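You operate a simulated robot arm through the tools that you are given. There is no shell and no other tool.

Carry out the task below with a simulated robot arm. There is one attempt and no reset: what you move stays moved.

JOB
Tip the jug of cleaner into the bench tank and close it again.
Fine: lay the lid on the mat to work; stand the jug back. Set down upright: measuring jug.

The check looks at the end state, three seconds after you hand in, the way a careful person would. Anything else that was tipped, shoved, dropped, spilled or broken makes it a failure. Lids that push on must go on centred and level and be pressed home; caps that screw on are set level and turned clockwise until they are tight.

ROBOT AND FRAMES
A 7-joint arm with a two-finger parallel gripper, fixed in place. Base frame: the origin is on the floor under the middle of its stand, x ahead of it, y to its left, z up; the work surface is at about z = 0.854. Lengths are in m, angles in degrees, forces in N, time in s.
With the tool pointing down near the work surface it reaches from about 0.1 to 0.88 m from the base axis. Its first joint turns from -115.0 to 115.0 degrees. Payload 3.91 kg.
Tool frame: the origin (TCP) lies between the finger pads and is the grasp point; the fingertips stand 0.03 m ahead of it; z points along the fingers, y is the line along which they close. The gripper opens to 0.11 m. The fingers are 0.02 m wide and 0.01 m thick; the gripper's body (0.048 by 0.112 m) begins 0.055 m behind the TCP.
Orientation is told as [roll, pitch, yaw] about the base's x, y, z axes, in that order, counted from this pose: with the fingers straight down and closing along the base's y, the tool's x points along the base's -x, its y along +y and its z along -z.

CONTROLS
- The arm moves only by the tool step_arm. Its arguments are lists of equal length, an entry for each row: "fingers": the opening, from 0 (shut) to 1 (fully open); "delta_pos": the shift along the tool's x, y, z in cm, a list of three; "rot": the turn, a rotation vector about the tool's x, y, z in degrees, a list of three. In form: {"fingers": [fingers, ...], "delta_pos": [[x, y, z], ...], "rot": [[ax, ay, az], ...]}. A call has 1 to 20 rows; each row shifts and turns the commanded pose from where the row before left it, along the tool's axes as they then stand. Each row takes 0.2 s and may step no farther than 0.05 m and 8.6 degrees from the row before; otherwise, or with a gripper value out of range, the whole call is refused. Where a pose cannot be reached the arm comes as near as it can. A force on the tool above 40 N (or 10 N above the force at the start of the call, whichever is more), or a blocked arm, ends the call early, and 0.2 s more pass. Each finger travels about 0.153 m/s and halts on what it meets, pressing with about 43 N; the grip force reading is that of the motor and also rises with nothing between the fingers. The clock runs only during rows and for 0.2 s after the last one: add rows that do not move to give the fingers time. It gives the time, the measured TCP pose, the force on the tool (base axes), the opening and the grip force at its end, in the units of the frame above (readings bear some noise), with the torque about the TCP (base axes, N m) and any sound that the robot's microphone picked up.
- Cameras (640 x 400 px; columns grow to the right, rows downward): "scene" is fixed at [0.3933, -0.641, 1.75]; the picture's right is [0.95, -0.31, 0.00], its down [-0.17, -0.53, -0.83] and it looks along [0.25, 0.79, -0.56] (base axes); focal length 303 px, centre (320, 200). "wrist" rides on the gripper at [0.072, 0.017, -0.103] in the tool frame; the picture's right is [-0.23, 0.97, 0.00], its down [-0.76, -0.18, -0.62] and it looks along [-0.61, -0.14, 0.78] (tool axes); focal length 222 px, centre (320, 200). There is no depth. A picture from a camera that has moved, and an enlarged one, comes with that camera's place and axes in the base frame and with its lens. The place of the scene camera against the robot may be out by one fixed shift of up to 0.025 m in any direction.
- snapshot(camera): a new picture of that camera. It takes no simulated time.
- slide_trunk(by): slides the trunk up (or, below 0, down) by that many m; the arm rides with it, the base frame stays. It gives what a move gives, with no picture.
- enlarge(camera, box): a new picture of the part [left, top, right, bottom] of that camera's present view, enlarged. It takes no simulated time.
- hand_in(): hands the job in; it is judged then, once.

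Places have to be worked out from the pictures, the camera data and where the tool is seen. Open the gripper and draw the arm clear of the work before you hand the job in, unless the task says otherwise.

The tools are called after ">>>" as a command line: name --argument value ..., lists and objects as JSON in quotes. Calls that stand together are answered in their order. step_arm: Moves the arm, as the interface text tells. Its arguments: {"type":"object","properties":{"fingers":{"type":"array"},"delta_pos":{"type":"array"},"rot":{"type":"array"}},"required":["fingers","delta_pos","rot"]} The other tools are called the same way: slide_trunk (by) moves the trunk up or down; snapshot (camera) takes a picture; enlarge (camera, box) takes an enlarged picture of a part of a camera's view; hand_in () hands the job in.

At the start:

```text
time: 0.0
tcp_pos: [0.4754, 0.0731, 1.5712]
ee_rot: [0.0, 0.0, -0.1]
contact_force: [0.0, 0.1, 0.3]
torque: [0.01, 0.01, 0.0]
width: 0.1101
grasp_force: 0.0
trunk travel left (down, up): [-0.925, 0.065]
```

scene: 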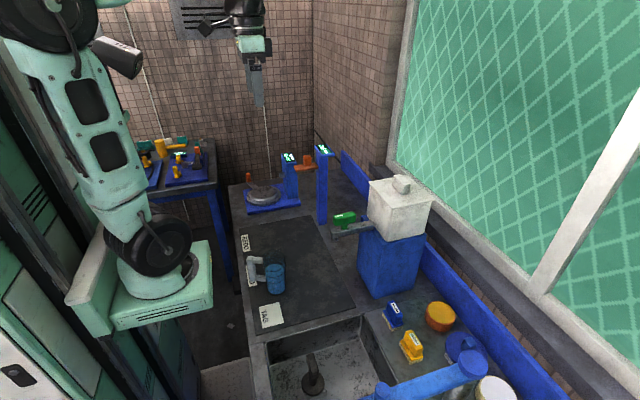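
wrist: 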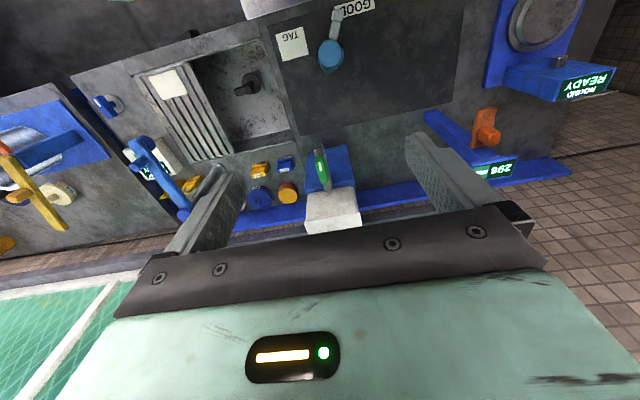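

The scene shows a mat with a blue-liquid jug, a blue stand with a white tank (lid with knob), and various items. I'll enlarge the key regions first.

>>> enlarge --camera "scene" --box '[220, 130, 460, 340]'

>>> enlarge --camera "scene" --box '[320, 160, 460, 300]'

>>> enlarge --camera "scene" --box '[225, 230, 315, 340]'

>>> enlarge --camera "scene" --box '[340, 280, 560, 400]'

>>> enlarge --camera "wrist" --box '[220, 0, 480, 240]'

```text
1.90 times, centred on (340, 235) of scene
camera zoom: at [0.3933, -0.641, 1.75], right [0.95, -0.31, 0.0], down [-0.17, -0.53, -0.83], along [0.25, 0.79, -0.56], focal length 578 px, centre (282, 133)
```

zoom: 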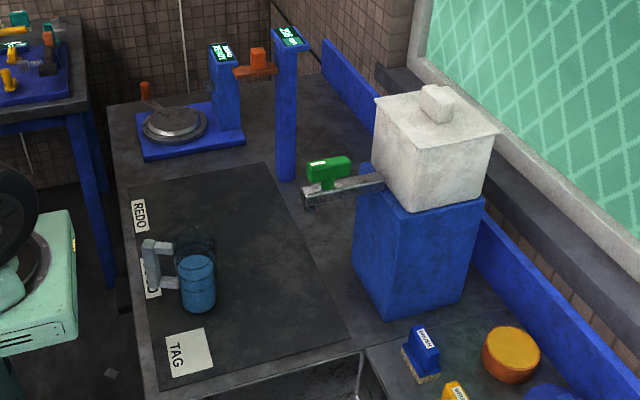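

```text
2.86 times, centred on (390, 230) of scene
camera zoom: at [0.3933, -0.641, 1.75], right [0.95, -0.31, 0.0], down [-0.17, -0.53, -0.83], along [0.25, 0.79, -0.56], focal length 866 px, centre (120, 114)
```

zoom: 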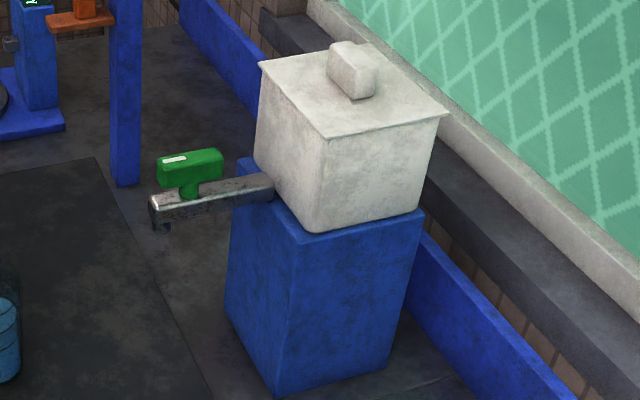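

```text
3.64 times, centred on (270, 285) of scene
camera zoom: at [0.3933, -0.641, 1.75], right [0.95, -0.31, 0.0], down [-0.17, -0.53, -0.83], along [0.25, 0.79, -0.56], focal length 1103 px, centre (502, -109)
```

zoom: 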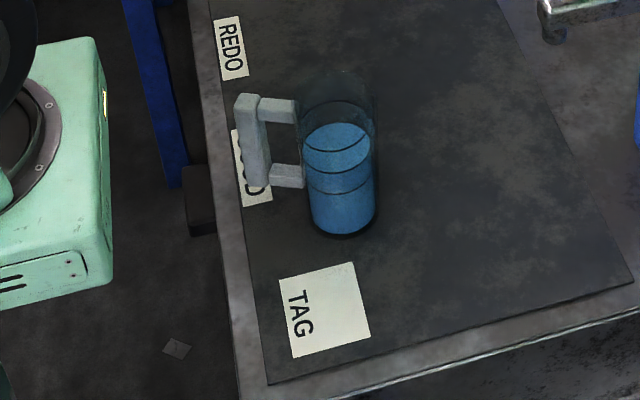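

```text
2.91 times, centred on (450, 340) of scene
camera zoom: at [0.3933, -0.641, 1.75], right [0.95, -0.31, 0.0], down [-0.17, -0.53, -0.83], along [0.25, 0.79, -0.56], focal length 882 px, centre (-58, -207)
```

zoom: 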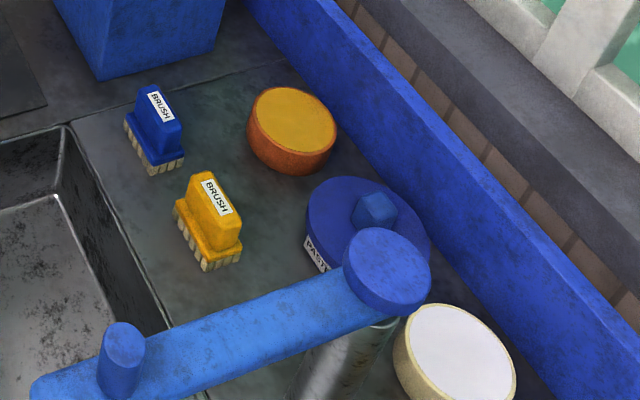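

```text
1.67 times, centred on (350, 120) of wrist
camera zoom: at [0.4021, 0.0889, 1.6766], right [0.23, 0.97, 0.0], down [0.76, -0.18, 0.62], along [0.61, -0.14, -0.78], focal length 370 px, centre (270, 333)
```

zoom: 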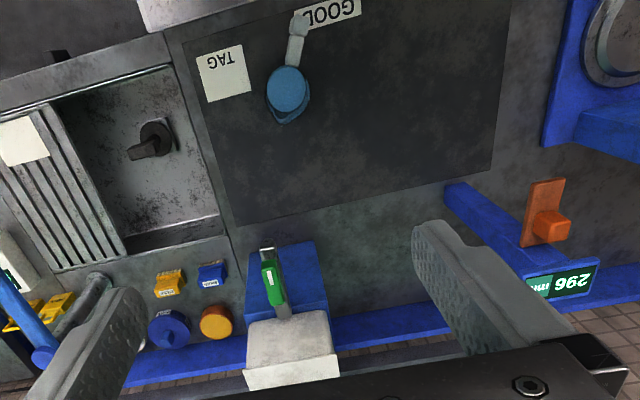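

Estimates: jug base near (0.46, 0.106) with handle towards −x; tank lid centre near (0.867, 0.038), lid top near z≈1.25, tap pointing to −x. Before touching anything I need to know the state of the tap lever, so I lower the arm in free air to get a closer wrist view.

>>> step_arm --fingers '[1, 1, 1, 1]' --delta_pos '[[0, 0, 4], [0, 0, 4], [0, 0, 4], [0, 0, 3]]' --rot '[[0, 0, 0], [0, 0, 0], [0, 0, 0], [0, 0, 0]]'

>>> snapshot --camera "wrist"

>>> enlarge --camera "wrist" --box '[230, 100, 410, 220]'

>>> enlarge --camera "scene" --box '[325, 195, 385, 245]'

>>> enlarge --camera "scene" --box '[360, 165, 445, 225]'

```text
time: 1.0
tcp_pos: [0.4793, 0.0719, 1.4215]
ee_rot: [0.0, 0.0, -0.1]
contact_force: [-1.2, 0.8, -0.9]
torque: [0.03, 0.02, -0.01]
width: 0.1101
grasp_force: 0.1
trunk travel left (down, up): [-0.925, 0.065]
```

```text
taken
camera wrist: at [0.4035, 0.0894, 1.5262], right [0.23, 0.97, 0.0], down [0.76, -0.18, 0.62], along [0.61, -0.14, -0.78], focal length 222 px, centre (320, 200)
```

wrist: 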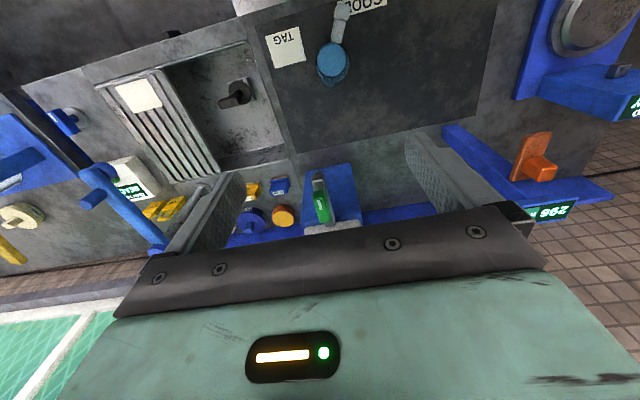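

```text
3.33 times, centred on (320, 160) of wrist
camera zoom: at [0.4035, 0.0894, 1.5262], right [0.23, 0.97, 0.0], down [0.76, -0.18, 0.62], along [0.61, -0.14, -0.78], focal length 740 px, centre (320, 333)
```

zoom: 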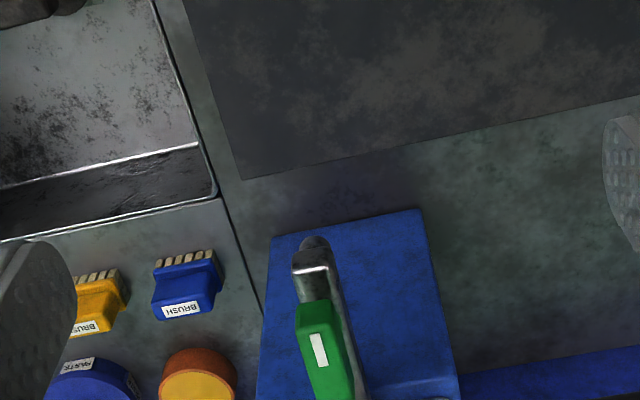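

```text
8.00 times, centred on (355, 220) of scene
camera zoom: at [0.3933, -0.641, 1.75], right [0.95, -0.31, 0.0], down [-0.17, -0.53, -0.83], along [0.25, 0.79, -0.56], focal length 2426 px, centre (40, 40)
```

zoom: 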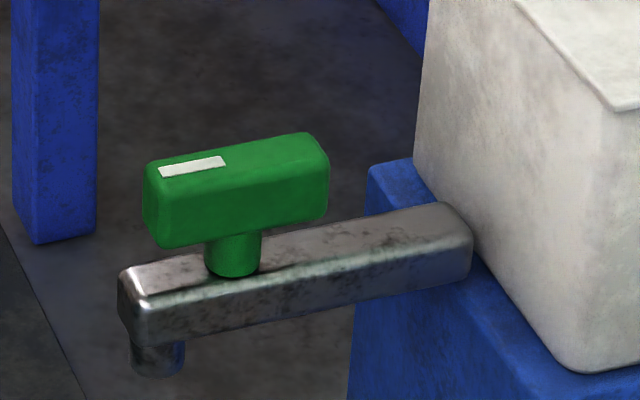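

```text
6.67 times, centred on (402, 195) of scene
camera zoom: at [0.3933, -0.641, 1.75], right [0.95, -0.31, 0.0], down [-0.17, -0.53, -0.83], along [0.25, 0.79, -0.56], focal length 2022 px, centre (-230, 233)
```

zoom: 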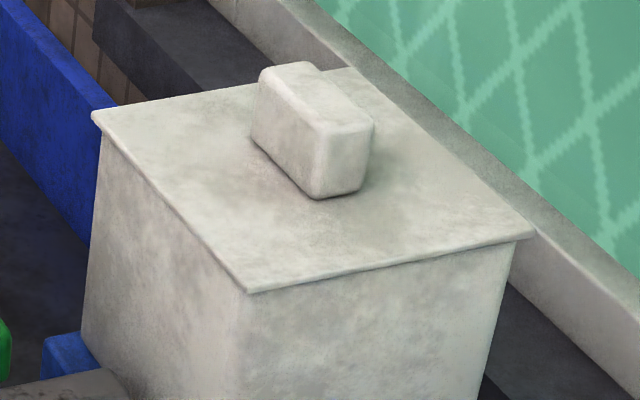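

The green tap lever lies in line with the spout, which suggests it may be open. I'll check whether the tank holds liquid once the lid is off. Next I move forward at safe height to view the lid with the wrist camera.

>>> step_arm --fingers '[1, 1, 1, 1, 1, 1, 1, 1]' --delta_pos '[[-3.8, -0.6, 0], [-3.8, -0.6, 0], [-3.8, -0.6, 0], [-3.8, -0.6, 0], [-3.8, -0.6, 0], [-3.8, -0.6, 0], [-3.8, -0.6, 0], [-3, -0.4, 0]]' --rot '[[0, 0, 0], [0, 0, 0], [0, 0, 0], [0, 0, 0], [0, 0, 0], [0, 0, 0], [0, 0, 0], [0, 0, 0]]'

>>> snapshot --camera "wrist"

>>> snapshot --camera "scene"

```text
time: 2.8
tcp_pos: [0.7713, 0.0237, 1.4228]
ee_rot: [0.1, 0.0, 0.0]
contact_force: [0.6, 0.2, 0.6]
torque: [0.02, -0.02, -0.01]
width: 0.1101
grasp_force: 0.0
trunk travel left (down, up): [-0.925, 0.065]
```

```text
taken
camera wrist: at [0.6972, 0.0421, 1.5264], right [0.23, 0.97, 0.0], down [0.76, -0.18, 0.62], along [0.61, -0.14, -0.78], focal length 222 px, centre (320, 200)
```

wrist: 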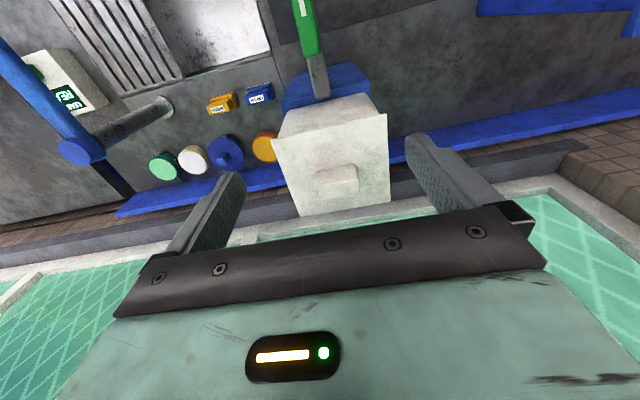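

```text
taken
```

scene: 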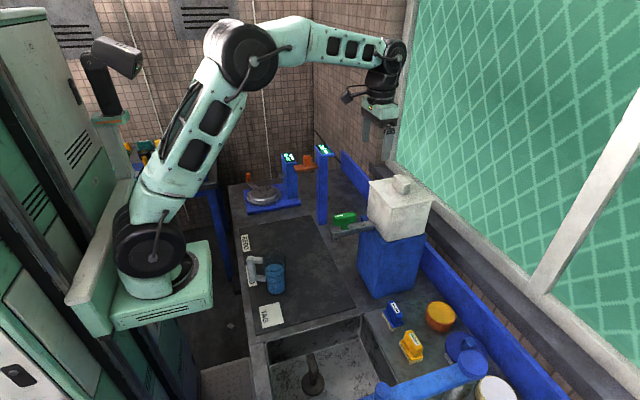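

The lid and knob are now in the wrist view; I enlarge to measure them.

>>> enlarge --camera "wrist" --box '[260, 90, 410, 220]'

>>> enlarge --camera "wrist" --box '[270, 0, 370, 110]'

```text
3.08 times, centred on (335, 155) of wrist
camera zoom: at [0.6972, 0.0421, 1.5264], right [0.23, 0.97, 0.0], down [0.76, -0.18, 0.62], along [0.61, -0.14, -0.78], focal length 684 px, centre (274, 338)
```

zoom: 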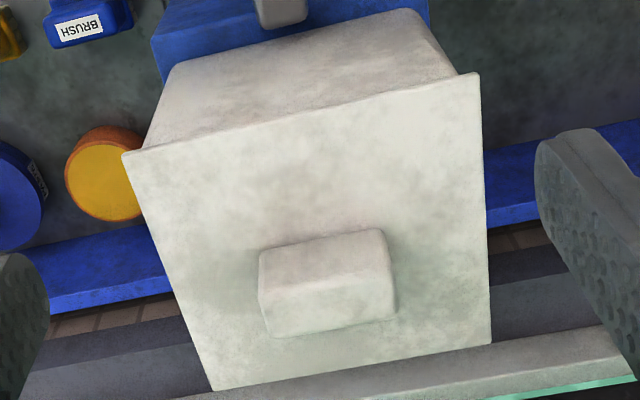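

```text
3.64 times, centred on (320, 55) of wrist
camera zoom: at [0.6972, 0.0421, 1.5264], right [0.23, 0.97, 0.0], down [0.76, -0.18, 0.62], along [0.61, -0.14, -0.78], focal length 808 px, centre (320, 727)
```

zoom: 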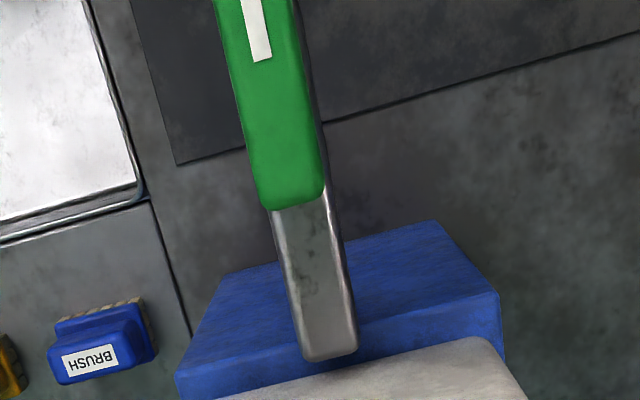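

Measured from wrist view: knob centre ≈(0.871, 0.026), knob ≈0.022 (x) × 0.056 (y), top z≈1.288, lid centre ≈(0.869, 0.026). I move above the knob with fingers open, staying clear of its top.

>>> step_arm --fingers '[1, 1, 1, 1, 1]' --delta_pos '[[-2.5, 0.06, 0], [-2.5, 0.06, 0], [-2.5, 0.06, 1.5], [-2.5, 0.05, 2.3], [0, 0, 2.5]]' --rot '[[0, 0, 0], [0, 0, 0], [0, 0, 0], [0, 0, 0], [0, 0, 0]]'

>>> snapshot --camera "wrist"

>>> enlarge --camera "scene" --box '[330, 90, 450, 240]'

```text
time: 4.0
tcp_pos: [0.8736, 0.0254, 1.3583]
ee_rot: [0.0, 0.0, 0.0]
contact_force: [0.3, -1.1, -0.2]
torque: [-0.01, 0.03, 0.01]
width: 0.1098
grasp_force: 0.0
trunk travel left (down, up): [-0.925, 0.065]
```

```text
taken
camera wrist: at [0.7992, 0.0446, 1.4634], right [0.23, 0.97, 0.0], down [0.76, -0.18, 0.62], along [0.61, -0.14, -0.78], focal length 222 px, centre (320, 200)
```

wrist: 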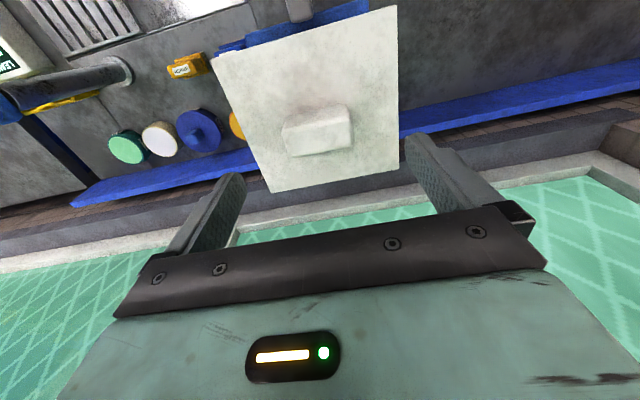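

```text
2.67 times, centred on (390, 165) of scene
camera zoom: at [0.3933, -0.641, 1.75], right [0.95, -0.31, 0.0], down [-0.17, -0.53, -0.83], along [0.25, 0.79, -0.56], focal length 809 px, centre (133, 293)
```

zoom: 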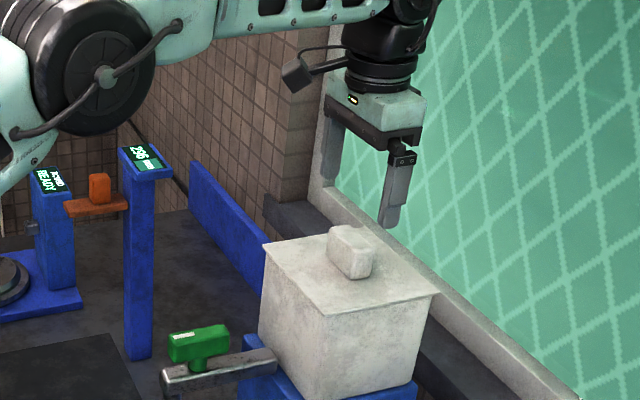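

The gripper is centred over the knob. I descend straight so the tips are about 1 cm above the lid plate, and check.

>>> step_arm --fingers '[1, 1, 1, 1]' --delta_pos '[[0.2, 0, 2], [0, 0, 2], [0, 0, 2], [0, 0, 0.3]]' --rot '[[0, 0, 0], [0, 0, 0], [0, 0, 0], [0, 0, 0]]'

>>> snapshot --camera "wrist"

>>> enlarge --camera "scene" --box '[350, 140, 450, 240]'

```text
time: 5.0
tcp_pos: [0.8699, 0.0278, 1.295]
ee_rot: [0.0, 0.0, 0.0]
contact_force: [0.6, 0.9, 0.4]
torque: [-0.01, -0.01, 0.01]
width: 0.11
grasp_force: 0.2
trunk travel left (down, up): [-0.925, 0.065]
```

```text
taken
camera wrist: at [0.7964, 0.0446, 1.4001], right [0.23, 0.97, 0.0], down [0.76, -0.18, 0.62], along [0.61, -0.14, -0.78], focal length 222 px, centre (320, 200)
```

wrist: 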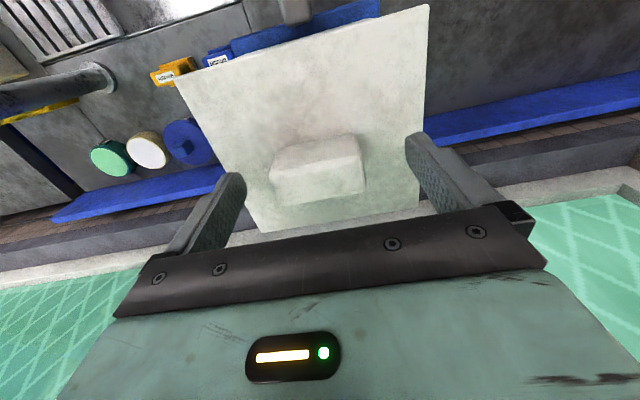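

```text
4.00 times, centred on (400, 190) of scene
camera zoom: at [0.3933, -0.641, 1.75], right [0.95, -0.31, 0.0], down [-0.17, -0.53, -0.83], along [0.25, 0.79, -0.56], focal length 1213 px, centre (0, 240)
```

zoom: 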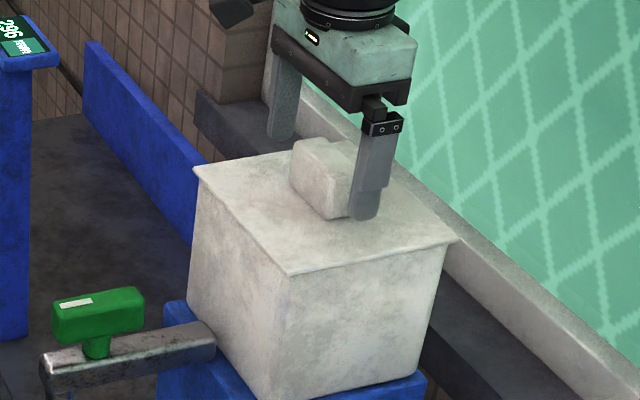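

Fingers straddle the knob without contact. I lower a little more and close on the knob, then read the grip.

>>> step_arm --fingers '[1, 1, 0.7, 0.4, 0.4, 0.4, 0.4]' --delta_pos '[[0, 0, 0.8], [0, 0, 0], [0, 0, 0], [0, 0, 0], [0, 0, 0], [0, 0, 0], [0, 0, 0]]' --rot '[[0, 0, 0], [0, 0, 0], [0, 0, 0], [0, 0, 0], [0, 0, 0], [0, 0, 0], [0, 0, 0]]'

>>> snapshot --camera "wrist"

>>> enlarge --camera "scene" --box '[350, 140, 450, 240]'

```text
time: 6.6
tcp_pos: [0.8701, 0.0261, 1.2878]
ee_rot: [-0.1, -0.1, -0.1]
contact_force: [0.3, -2.4, 0.1]
torque: [-0.15, 0.02, 0.08]
width: 0.0594
grasp_force: 43.0
trunk travel left (down, up): [-0.925, 0.065]
```

```text
taken
camera wrist: at [0.7961, 0.0442, 1.3921], right [0.23, 0.97, 0.0], down [0.76, -0.18, 0.62], along [0.61, -0.14, -0.78], focal length 222 px, centre (320, 200)
```

wrist: 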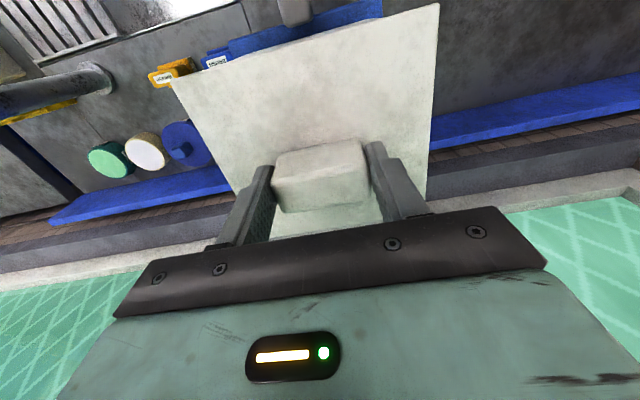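

```text
4.00 times, centred on (400, 190) of scene
camera zoom: at [0.3933, -0.641, 1.75], right [0.95, -0.31, 0.0], down [-0.17, -0.53, -0.83], along [0.25, 0.79, -0.56], focal length 1213 px, centre (0, 240)
```

zoom: 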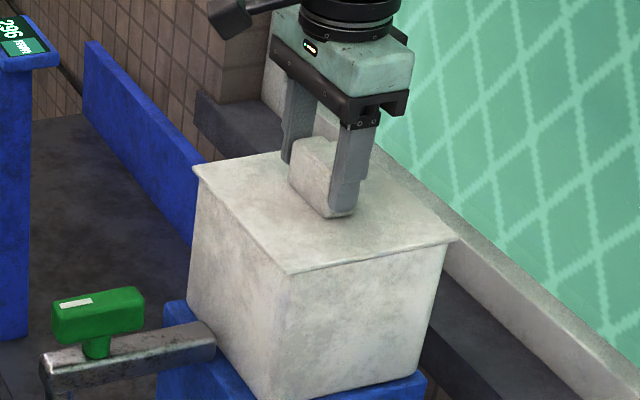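

The knob is gripped (width 0.059) at TCP (0.870, 0.026, 1.288), which is my reference for putting it back. Now I lift gently straight up.

>>> step_arm --fingers '[0.4, 0.4, 0.4, 0.4]' --delta_pos '[[0, 0, -0.5], [0, 0, -0.5], [0, 0, -1], [0, 0, -1]]' --rot '[[0, 0, 0], [0, 0, 0], [0, 0, 0], [0, 0, 0]]'

>>> enlarge --camera "scene" --box '[350, 140, 450, 240]'

```text
time: 7.6
tcp_pos: [0.8702, 0.0284, 1.3174]
ee_rot: [0.0, 0.0, 0.0]
contact_force: [0.5, 0.7, -1.4]
torque: [0.04, 0.02, 0.0]
width: 0.0594
grasp_force: 43.2
trunk travel left (down, up): [-0.925, 0.065]
```

```text
4.00 times, centred on (400, 190) of scene
camera zoom: at [0.3933, -0.641, 1.75], right [0.95, -0.31, 0.0], down [-0.17, -0.53, -0.83], along [0.25, 0.79, -0.56], focal length 1213 px, centre (0, 240)
```

zoom: 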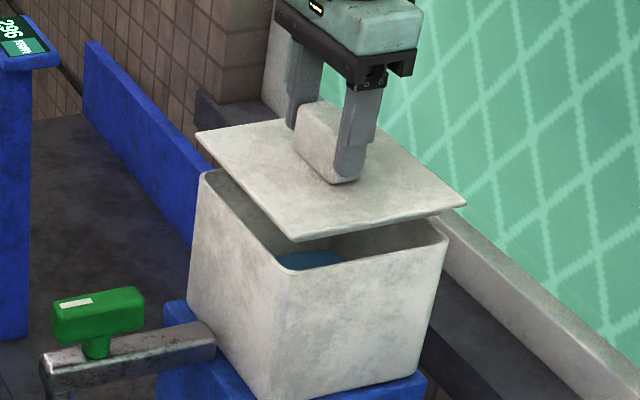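

The lid came off freely and there is blue liquid already in the tank while nothing runs from the spout, so the tap is shut as it stands and I will leave it alone. I raise the lid further and carry it back over the mat at height.

>>> step_arm --fingers '[0.4, 0.4, 0.4, 0.4, 0.4, 0.4, 0.4, 0.4, 0.4, 0.4, 0.4, 0.4]' --delta_pos '[[0, 0, -2], [0, 0, -3], [0, 0, -3], [0, 0, -3], [2, 1, 0], [3, 2, 0], [4, 3, 0], [4, 3, 0], [4, 3, 0], [4, 3, 0], [4, 3, 0], [3, 3, 0]]' --rot '[[0, 0, 0], [0, 0, 0], [0, 0, 0], [0, 0, 0], [0, 0, 0], [0, 0, 0], [0, 0, 0], [0, 0, 0], [0, 0, 0], [0, 0, 0], [0, 0, 0], [0, 0, 0]]'

>>> snapshot --camera "scene"

>>> enlarge --camera "scene" --box '[350, 140, 450, 240]'

>>> snapshot --camera "wrist"

```text
time: 10.2
tcp_pos: [0.592, 0.2371, 1.4281]
ee_rot: [0.0, 0.1, 0.0]
contact_force: [0.1, 0.2, -1.0]
torque: [0.05, 0.03, -0.02]
width: 0.0595
grasp_force: 43.2
trunk travel left (down, up): [-0.925, 0.065]
```

```text
taken
```

scene: 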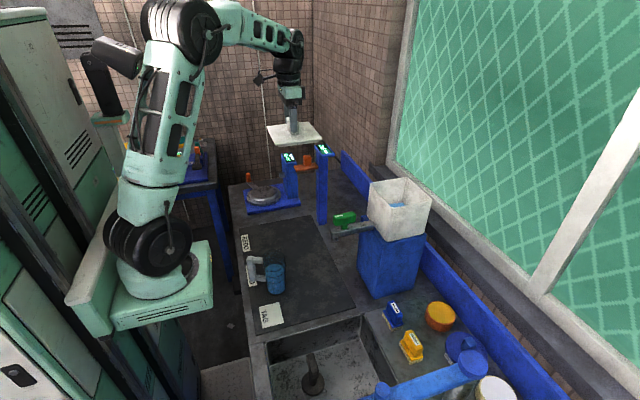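

```text
4.00 times, centred on (400, 190) of scene
camera zoom: at [0.3933, -0.641, 1.75], right [0.95, -0.31, 0.0], down [-0.17, -0.53, -0.83], along [0.25, 0.79, -0.56], focal length 1213 px, centre (0, 240)
```

zoom: 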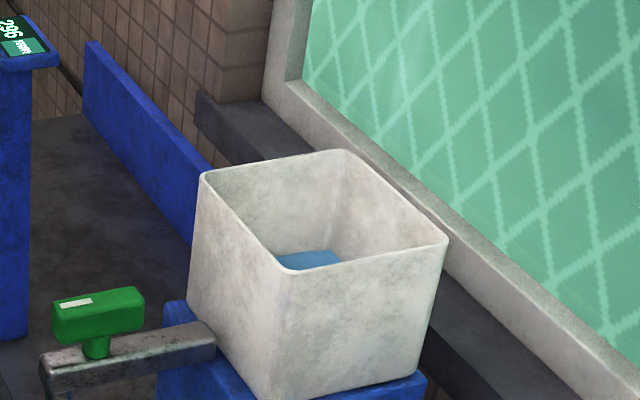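

```text
taken
camera wrist: at [0.5171, 0.2552, 1.5329], right [0.23, 0.97, 0.0], down [0.76, -0.18, 0.62], along [0.61, -0.14, -0.78], focal length 222 px, centre (320, 200)
```

wrist: 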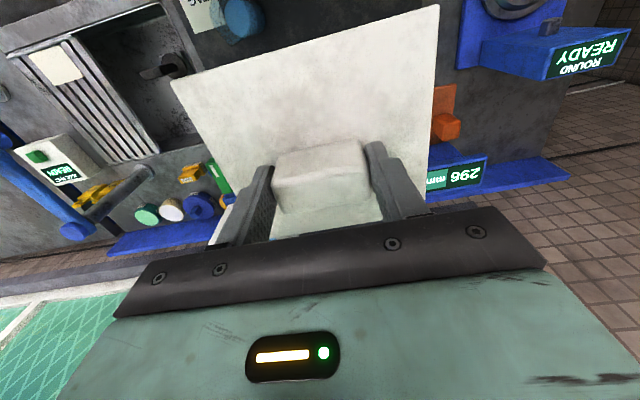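

Tank rim at about z≈1.24 with a shallow pool of liquid in it; I'll inspect that from above later. Now I lower the lid to the mat at about (0.57, 0.27), clear of the jug and the gauge post.

>>> step_arm --fingers '[0.4, 0.4, 0.4, 0.4, 0.4, 0.4, 0.4, 0.4, 0.4, 0.4, 0.4]' --delta_pos '[[1.1, 1.6, 1], [1.1, 1.6, 3], [0, 0, 4.5], [0, 0, 4.5], [0, 0, 4.5], [0, 0, 4.5], [0, 0, 4.5], [0, 0, 4.5], [0, 0, 4.5], [0, 0, 4.5], [0, 0, 4]]' --rot '[[0, 0, 0], [0, 0, 0], [0, 0, 0], [0, 0, 0], [0, 0, 0], [0, 0, 0], [0, 0, 0], [0, 0, 0], [0, 0, 0], [0, 0, 0], [0, 0, 0]]'

>>> enlarge --camera "scene" --box '[220, 150, 400, 300]'

```text
time: 12.6
tcp_pos: [0.5669, 0.2661, 0.9879]
ee_rot: [0.0, 0.0, -0.1]
contact_force: [-0.5, 0.0, -1.0]
torque: [-0.03, 0.0, -0.01]
width: 0.0594
grasp_force: 43.1
trunk travel left (down, up): [-0.925, 0.065]
```

```text
2.67 times, centred on (310, 225) of scene
camera zoom: at [0.3933, -0.641, 1.75], right [0.95, -0.31, 0.0], down [-0.17, -0.53, -0.83], along [0.25, 0.79, -0.56], focal length 809 px, centre (347, 133)
```

zoom: 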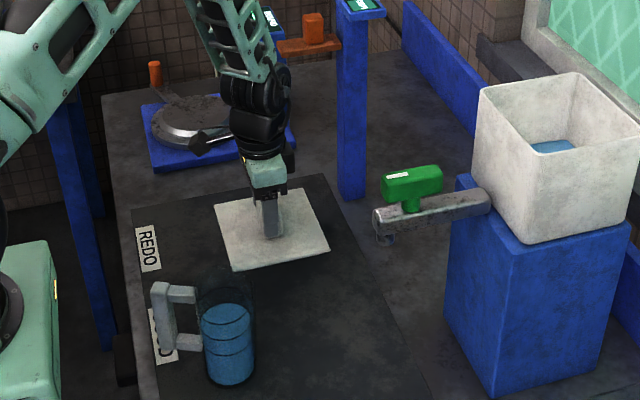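

The lid hangs level above the mat's free area. I lower slowly until it touches.

>>> step_arm --fingers '[0.4, 0.4, 0.4, 0.4, 0.4]' --delta_pos '[[0, 0, 2], [0, 0, 2], [0, 0, 1], [0, 0, 1], [0, 0, 0.5]]' --rot '[[0, 0, 0], [0, 0, 0], [0, 0, 0], [0, 0, 0], [0, 0, 0]]'

>>> enlarge --camera "scene" --box '[260, 200, 360, 270]'

```text
time: 13.8
tcp_pos: [0.5674, 0.2694, 0.9215]
ee_rot: [0.0, 0.0, 0.0]
contact_force: [0.1, -0.9, -1.9]
torque: [-0.02, 0.02, 0.0]
width: 0.0594
grasp_force: 43.2
trunk travel left (down, up): [-0.925, 0.065]
```

```text
5.71 times, centred on (310, 235) of scene
camera zoom: at [0.3933, -0.641, 1.75], right [0.95, -0.31, 0.0], down [-0.17, -0.53, -0.83], along [0.25, 0.79, -0.56], focal length 1733 px, centre (377, 0)
```

zoom: 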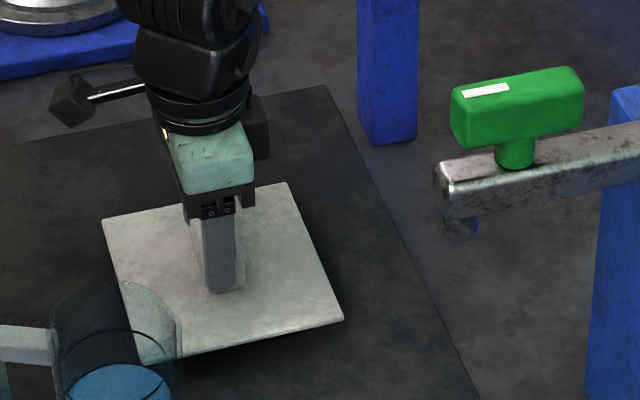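

Still a small gap by the shadow. I keep lowering in fine steps until contact force shows.

>>> step_arm --fingers '[0.4, 0.4, 0.4]' --delta_pos '[[0, 0, 0.5], [0, 0, 0.5], [0, 0, 0]]' --rot '[[0, 0, 0], [0, 0, 0], [0, 0, 0]]'

>>> enlarge --camera "scene" --box '[260, 200, 360, 270]'

```text
time: 14.6
tcp_pos: [0.5682, 0.2693, 0.914]
ee_rot: [0.0, 0.0, -0.1]
contact_force: [-2.1, -0.8, 4.1]
torque: [-0.19, -0.12, -0.05]
width: 0.0594
grasp_force: 43.1
trunk travel left (down, up): [-0.925, 0.065]
```

```text
5.71 times, centred on (310, 235) of scene
camera zoom: at [0.3933, -0.641, 1.75], right [0.95, -0.31, 0.0], down [-0.17, -0.53, -0.83], along [0.25, 0.79, -0.56], focal length 1733 px, centre (377, 0)
```

zoom: 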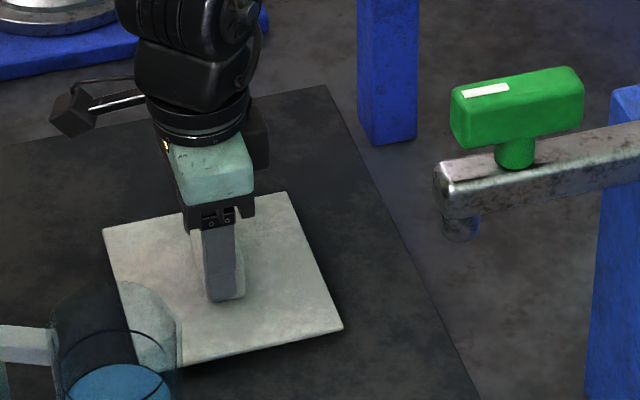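

Contact (4 N up) at TCP z=0.914: the lid is resting. I open the fingers and rise straight off it.

>>> step_arm --fingers '[0.6, 0.8, 1, 1, 1, 1, 1, 1, 1]' --delta_pos '[[0, 0, 0], [0, 0, 0], [0, 0, 0], [0, 0, -2], [0, 0, -4], [0, 0, -4.5], [0, 0, -4.5], [0, 0, -4.5], [0, 0, -4.5]]' --rot '[[0, 0, 0], [0, 0, 0], [0, 0, 0], [0, 0, 0], [0, 0, 0], [0, 0, 0], [0, 0, 0], [0, 0, 0], [0, 0, 0]]'

>>> snapshot --camera "wrist"

>>> snapshot --camera "scene"

```text
time: 16.6
tcp_pos: [0.5683, 0.2693, 1.1508]
ee_rot: [-0.1, 0.0, -0.1]
contact_force: [-0.2, 0.3, 0.4]
torque: [-0.02, 0.04, 0.01]
width: 0.1097
grasp_force: 0.0
trunk travel left (down, up): [-0.925, 0.065]
```

```text
taken
camera wrist: at [0.4935, 0.2875, 1.2555], right [0.23, 0.97, 0.0], down [0.76, -0.18, 0.62], along [0.61, -0.14, -0.78], focal length 222 px, centre (320, 200)
```

wrist: 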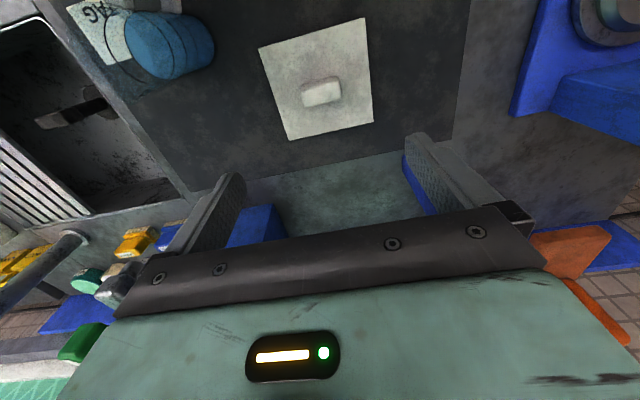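

```text
taken
```

scene: 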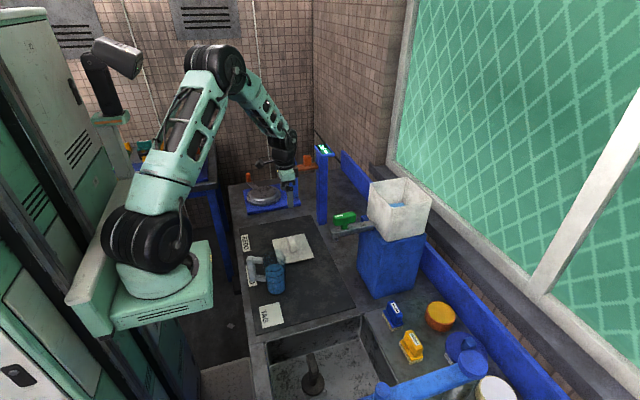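

The lid lies flat on the mat. Before pouring I want certainty about the tap, so I move to look at its lever from close by (staying above it), then into the tank.

>>> step_arm --fingers '[1, 1, 1, 1, 1, 1, 1, 1, 1, 1]' --delta_pos '[[0, 0, -4.5], [0, 0, -4.5], [0, -3.5, -4.5], [0, -4, -1.5], [0, -4, 0], [0, -4, 0], [-1, -4, 0], [-1, -3.5, 0], [0, 0, 1.5], [0, 0, 1.5]]' --rot '[[0, 0, 0], [0, 0, 0], [0, 0, 0], [0, 0, 0], [0, 0, 0], [0, 0, 0], [0, 0, 0], [0, 0, 0], [0, 0, 0], [0, 0, 0]]'

>>> snapshot --camera "wrist"

>>> enlarge --camera "wrist" --box '[250, 80, 410, 210]'

```text
refused: row 3 steps farther than a row can; nothing moved
```

```text
taken
camera wrist: at [0.4935, 0.2875, 1.2555], right [0.23, 0.97, 0.0], down [0.76, -0.18, 0.62], along [0.61, -0.14, -0.78], focal length 222 px, centre (320, 200)
```

wrist: 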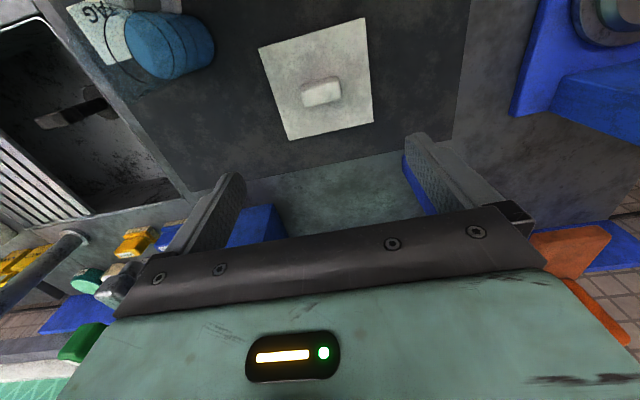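

```text
3.08 times, centred on (330, 145) of wrist
camera zoom: at [0.4935, 0.2875, 1.2555], right [0.23, 0.97, 0.0], down [0.76, -0.18, 0.62], along [0.61, -0.14, -0.78], focal length 684 px, centre (289, 369)
```

zoom: 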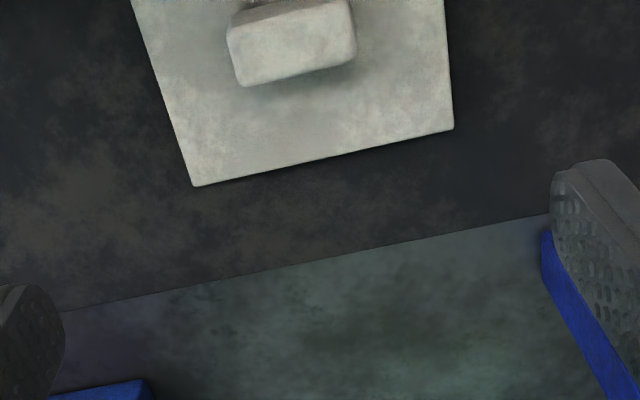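

One row was too long (combined 5.7 cm), so nothing moved. I resend it with shorter rows.

>>> step_arm --fingers '[1, 1, 1, 1, 1, 1, 1, 1, 1, 1, 1]' --delta_pos '[[0, 0, -4.5], [0, 0, -4.5], [0, 0, -4.5], [0, -4, -1.5], [0, -4, 0], [0, -4, 0], [-1, -4, 0], [-1, -4, 0], [-1, -3, 0], [0, 0, 1.5], [0, 0, 1.5]]' --rot '[[0, 0, 0], [0, 0, 0], [0, 0, 0], [0, 0, 0], [0, 0, 0], [0, 0, 0], [0, 0, 0], [0, 0, 0], [0, 0, 0], [0, 0, 0], [0, 0, 0]]'

>>> snapshot --camera "wrist"

>>> enlarge --camera "wrist" --box '[250, 80, 410, 210]'

```text
time: 19.0
tcp_pos: [0.5982, 0.0382, 1.2707]
ee_rot: [0.1, -0.1, 0.0]
contact_force: [-0.6, 0.1, 1.0]
torque: [-0.03, 0.0, 0.0]
width: 0.11
grasp_force: 0.1
trunk travel left (down, up): [-0.925, 0.065]
```

```text
taken
camera wrist: at [0.5239, 0.0566, 1.3769], right [0.23, 0.97, 0.0], down [0.76, -0.18, 0.62], along [0.61, -0.14, -0.78], focal length 222 px, centre (320, 200)
```

wrist: 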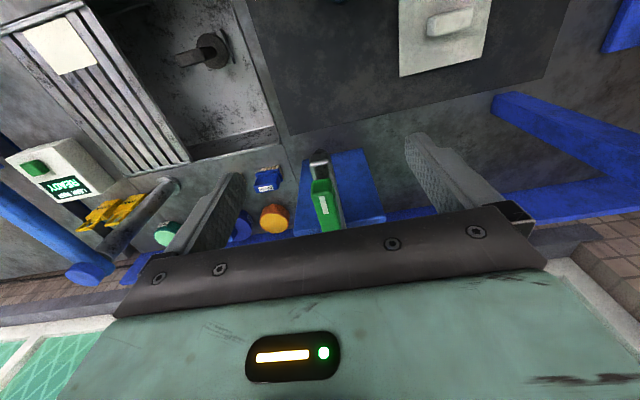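

```text
3.08 times, centred on (330, 145) of wrist
camera zoom: at [0.5239, 0.0566, 1.3769], right [0.23, 0.97, 0.0], down [0.76, -0.18, 0.62], along [0.61, -0.14, -0.78], focal length 684 px, centre (289, 369)
```

zoom: 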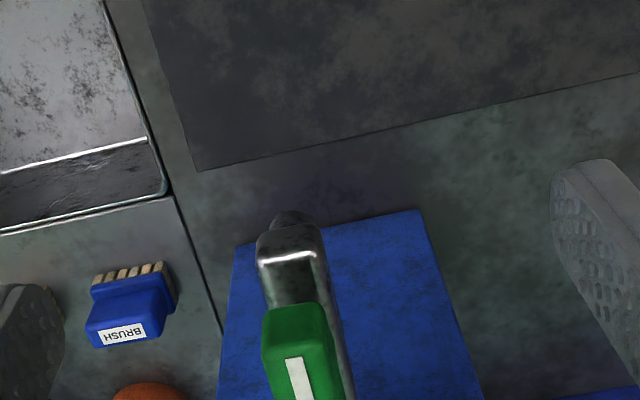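

No open/shut marks visible on the lever. I now rise and move forward to look into the open tank, and also read the display panel at the sink.

>>> enlarge --camera "wrist" --box '[0, 130, 140, 240]'

>>> step_arm --fingers '[1, 1, 1, 1, 1, 1, 1, 1, 1]' --delta_pos '[[0, 0, -4.5], [0, 0, -4.5], [0, 0, -4.5], [0, 0, -4.5], [-4, 0, -2], [-4, 0, 0], [-4, 0, 0], [-4, 0, 0], [-4, 0, 0]]' --rot '[[0, 0, 0], [0, 0, 0], [0, 0, 0], [0, 0, 0], [0, 0, 0], [0, 0, 0], [0, 0, 0], [0, 0, 0], [0, 0, 0]]'

>>> snapshot --camera "wrist"

>>> enlarge --camera "wrist" --box '[260, 60, 420, 210]'

```text
3.64 times, centred on (70, 185) of wrist
camera zoom: at [0.5239, 0.0566, 1.3769], right [0.23, 0.97, 0.0], down [0.76, -0.18, 0.62], along [0.61, -0.14, -0.78], focal length 808 px, centre (1229, 254)
```

zoom: 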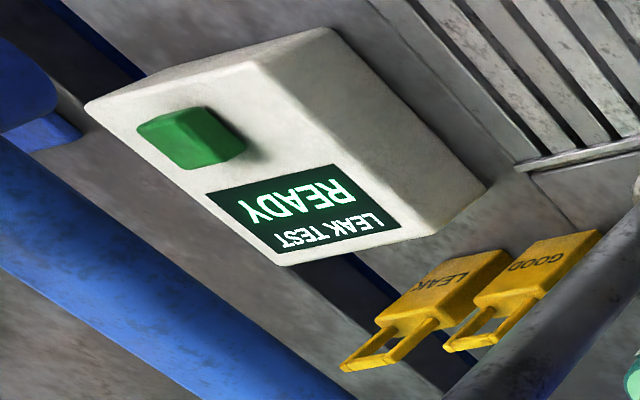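

```text
time: 21.0
tcp_pos: [0.7991, 0.0379, 1.4725]
ee_rot: [-0.1, 0.0, 0.1]
contact_force: [-0.8, -0.4, -0.3]
torque: [-0.01, -0.04, 0.0]
width: 0.1101
grasp_force: 0.1
trunk travel left (down, up): [-0.925, 0.065]
```

```text
taken
camera wrist: at [0.7248, 0.0563, 1.5771], right [0.23, 0.97, 0.0], down [0.76, -0.18, 0.62], along [0.61, -0.14, -0.78], focal length 222 px, centre (320, 200)
```

wrist: 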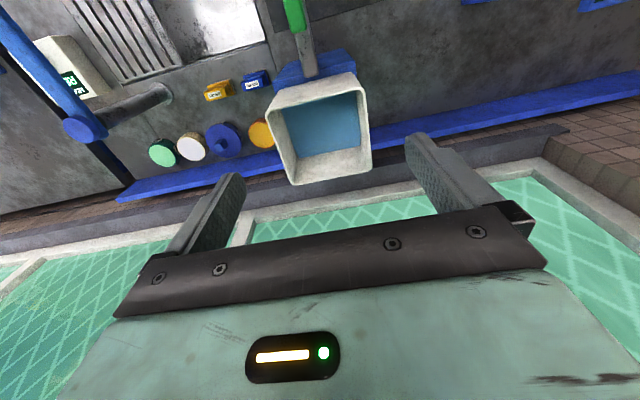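

```text
2.67 times, centred on (340, 135) of wrist
camera zoom: at [0.7248, 0.0563, 1.5771], right [0.23, 0.97, 0.0], down [0.76, -0.18, 0.62], along [0.61, -0.14, -0.78], focal length 592 px, centre (267, 373)
```

zoom: 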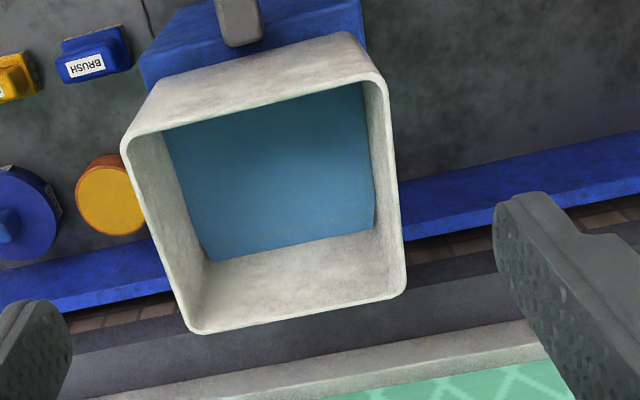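

The tank holds a pool of liquid a few cm deep at spout level or above with no flow, so the tap is closed; there is ample room (rim ≈1.24, liquid ≈1.15). Next I go back over the mat to inspect the jug and its handle from close.

>>> step_arm --fingers '[1, 1, 1, 1, 1, 1, 1, 1, 1, 1, 1, 1, 1, 1, 1]' --delta_pos '[[4.2, 0.7, 0], [4.2, 0.7, 0], [4.2, 0.7, 0], [4.2, 0.7, 0], [4.2, 0.7, 0], [4.2, 0.7, 0], [4.2, 0.7, 0], [4.2, 0.7, 0], [4.2, 0.7, 0], [4.2, 0.7, 0], [2.4, 0.5, 0], [0, 0, 4.5], [0, 0, 4.5], [0, 0, 4.5], [0, 0, 4.5]]' --rot '[[0, 0, 0], [0, 0, 0], [0, 0, 0], [0, 0, 0], [0, 0, 0], [0, 0, 0], [0, 0, 0], [0, 0, 0], [0, 0, 0], [0, 0, 0], [0, 0, 0], [0, 0, 0], [0, 0, 0], [0, 0, 0], [0, 0, 0]]'

>>> snapshot --camera "wrist"

>>> enlarge --camera "wrist" --box '[220, 20, 420, 200]'

```text
time: 24.2
tcp_pos: [0.3524, 0.1164, 1.2928]
ee_rot: [-0.1, 0.0, 0.0]
contact_force: [-0.6, -0.4, -0.2]
torque: [0.02, -0.04, -0.02]
width: 0.11
grasp_force: 0.1
trunk travel left (down, up): [-0.925, 0.065]
```

```text
taken
camera wrist: at [0.2779, 0.1339, 1.3971], right [0.23, 0.97, 0.0], down [0.76, -0.18, 0.62], along [0.61, -0.14, -0.78], focal length 222 px, centre (320, 200)
```

wrist: 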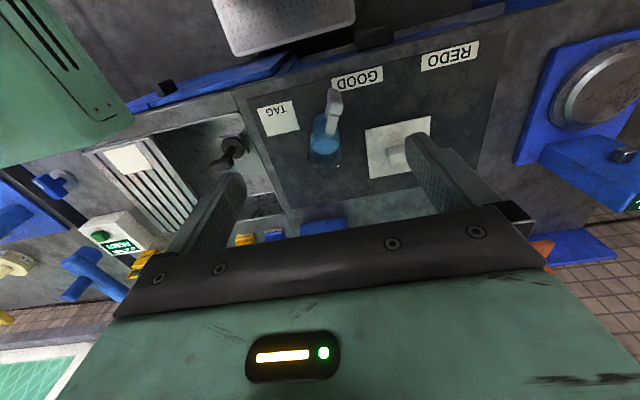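

```text
2.22 times, centred on (320, 110) of wrist
camera zoom: at [0.2779, 0.1339, 1.3971], right [0.23, 0.97, 0.0], down [0.76, -0.18, 0.62], along [0.61, -0.14, -0.78], focal length 494 px, centre (320, 400)
```

zoom: 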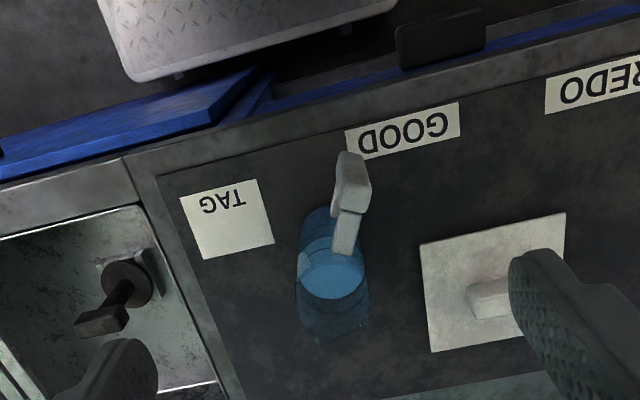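

I descend a bit (still well above the handle) for a larger view of jug rim, handle and spout.

>>> step_arm --fingers '[1, 1, 1]' --delta_pos '[[1, 0, 4.5], [1, 0, 4.5], [0, 0, 4]]' --rot '[[0, 0, 0], [0, 0, 0], [0, 0, 0]]'

>>> snapshot --camera "wrist"

>>> enlarge --camera "wrist" --box '[250, 50, 390, 200]'

>>> enlarge --camera "scene" --box '[235, 235, 305, 305]'

```text
time: 25.0
tcp_pos: [0.3423, 0.1329, 1.1658]
ee_rot: [0.0, 0.1, 0.1]
contact_force: [-0.1, -0.7, -0.2]
torque: [0.05, -0.02, -0.01]
width: 0.11
grasp_force: 0.0
out of reach, approached as far as the arm can: row 2, 3
trunk travel left (down, up): [-0.925, 0.065]
```

```text
taken
camera wrist: at [0.2681, 0.1503, 1.2699], right [0.23, 0.97, 0.0], down [0.76, -0.18, 0.62], along [0.61, -0.14, -0.78], focal length 222 px, centre (320, 200)
```

wrist: 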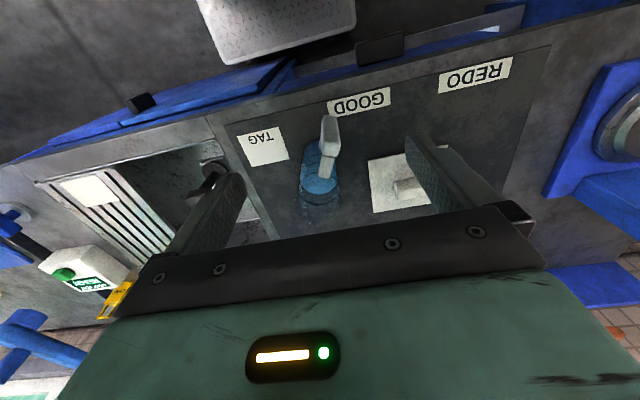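

```text
2.67 times, centred on (320, 125) of wrist
camera zoom: at [0.2681, 0.1503, 1.2699], right [0.23, 0.97, 0.0], down [0.76, -0.18, 0.62], along [0.61, -0.14, -0.78], focal length 592 px, centre (320, 400)
```

zoom: 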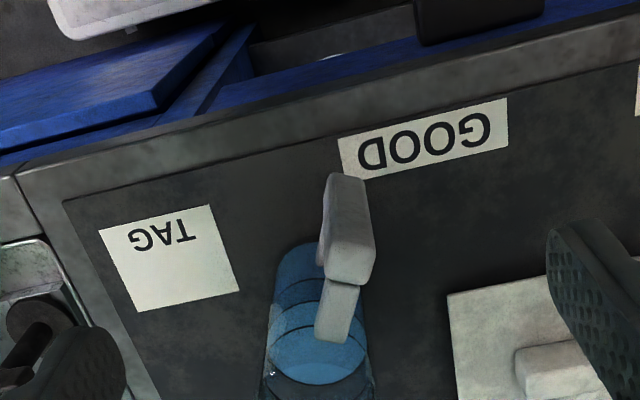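

```text
5.71 times, centred on (270, 270) of scene
camera zoom: at [0.3933, -0.641, 1.75], right [0.95, -0.31, 0.0], down [-0.17, -0.53, -0.83], along [0.25, 0.79, -0.56], focal length 1733 px, centre (606, -200)
```

zoom: 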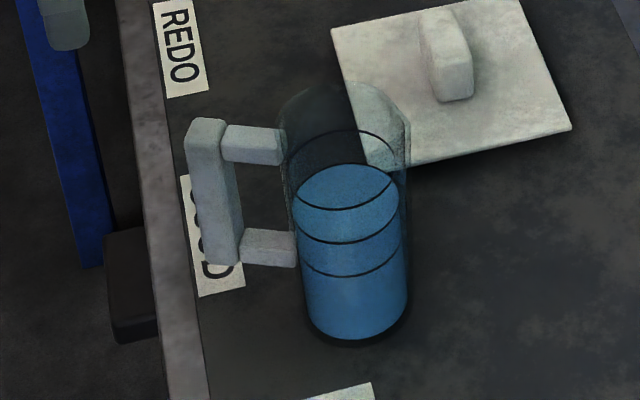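

The jug: centre ≈(0.463, 0.10), handle pointing towards roughly 157° with its bar at ≈(0.39, 0.135), z 0.90–1.02, free span between connectors ≈0.93–0.99. A horizontal approach along the handle plane would fold the arm too close to its base, so I'll grip the bar from the −y side (fingers either side of the bar along the handle plane). First I rise and turn the tool in free air.

>>> step_arm --fingers '[1, 1, 1, 1, 1, 1]' --delta_pos '[[0, 0, -4], [0, 0, -4], [-2, -4, -1], [-2, -4.5, 0], [-2, -4.5, 0], [-2, -4.5, 0]]' --rot '[[0, 0, 0], [0, 0, 0], [0, 0, 0], [0, 0, 0], [0, 0, 0], [0, 0, 0]]'

>>> step_arm --fingers '[1, 1, 1, 1, 1, 1, 1, 1, 1]' --delta_pos '[[0, 0, 0], [0, 0, 0], [0, 0, 0], [0, 0, 0], [0, 0, 0], [0, 0, 0], [0, 0, 0], [0, 0, 0], [0, 0, 0]]' --rot '[[0, 0, -7.7], [0, 0, -7.7], [0, 0, -7.7], [0, 0, -7.7], [0, 0, -7.7], [0, 0, -7.7], [0, 0, -7.7], [0, 0, -7.7], [0, 0, -7.7]]'

>>> snapshot --camera "scene"

```text
time: 26.4
tcp_pos: [0.4503, -0.0216, 1.275]
ee_rot: [0.0, 0.1, 0.0]
contact_force: [-0.9, 0.7, 0.6]
torque: [-0.06, -0.02, 0.01]
width: 0.1098
grasp_force: 0.0
out of reach, approached as far as the arm can: row 4, 5, 6
trunk travel left (down, up): [-0.925, 0.065]
```

```text
time: 28.4
tcp_pos: [0.45, -0.0206, 1.274]
ee_rot: [0.1, 0.2, 69.4]
contact_force: [0.1, 0.2, 0.1]
torque: [0.0, 0.0, 0.0]
width: 0.1101
grasp_force: 0.0
trunk travel left (down, up): [-0.925, 0.065]
```

```text
taken
```

scene: 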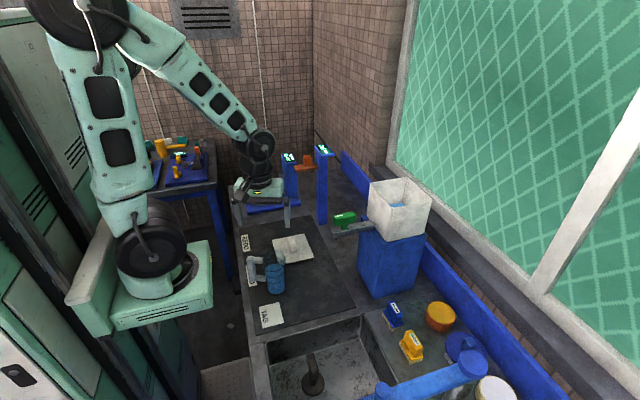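

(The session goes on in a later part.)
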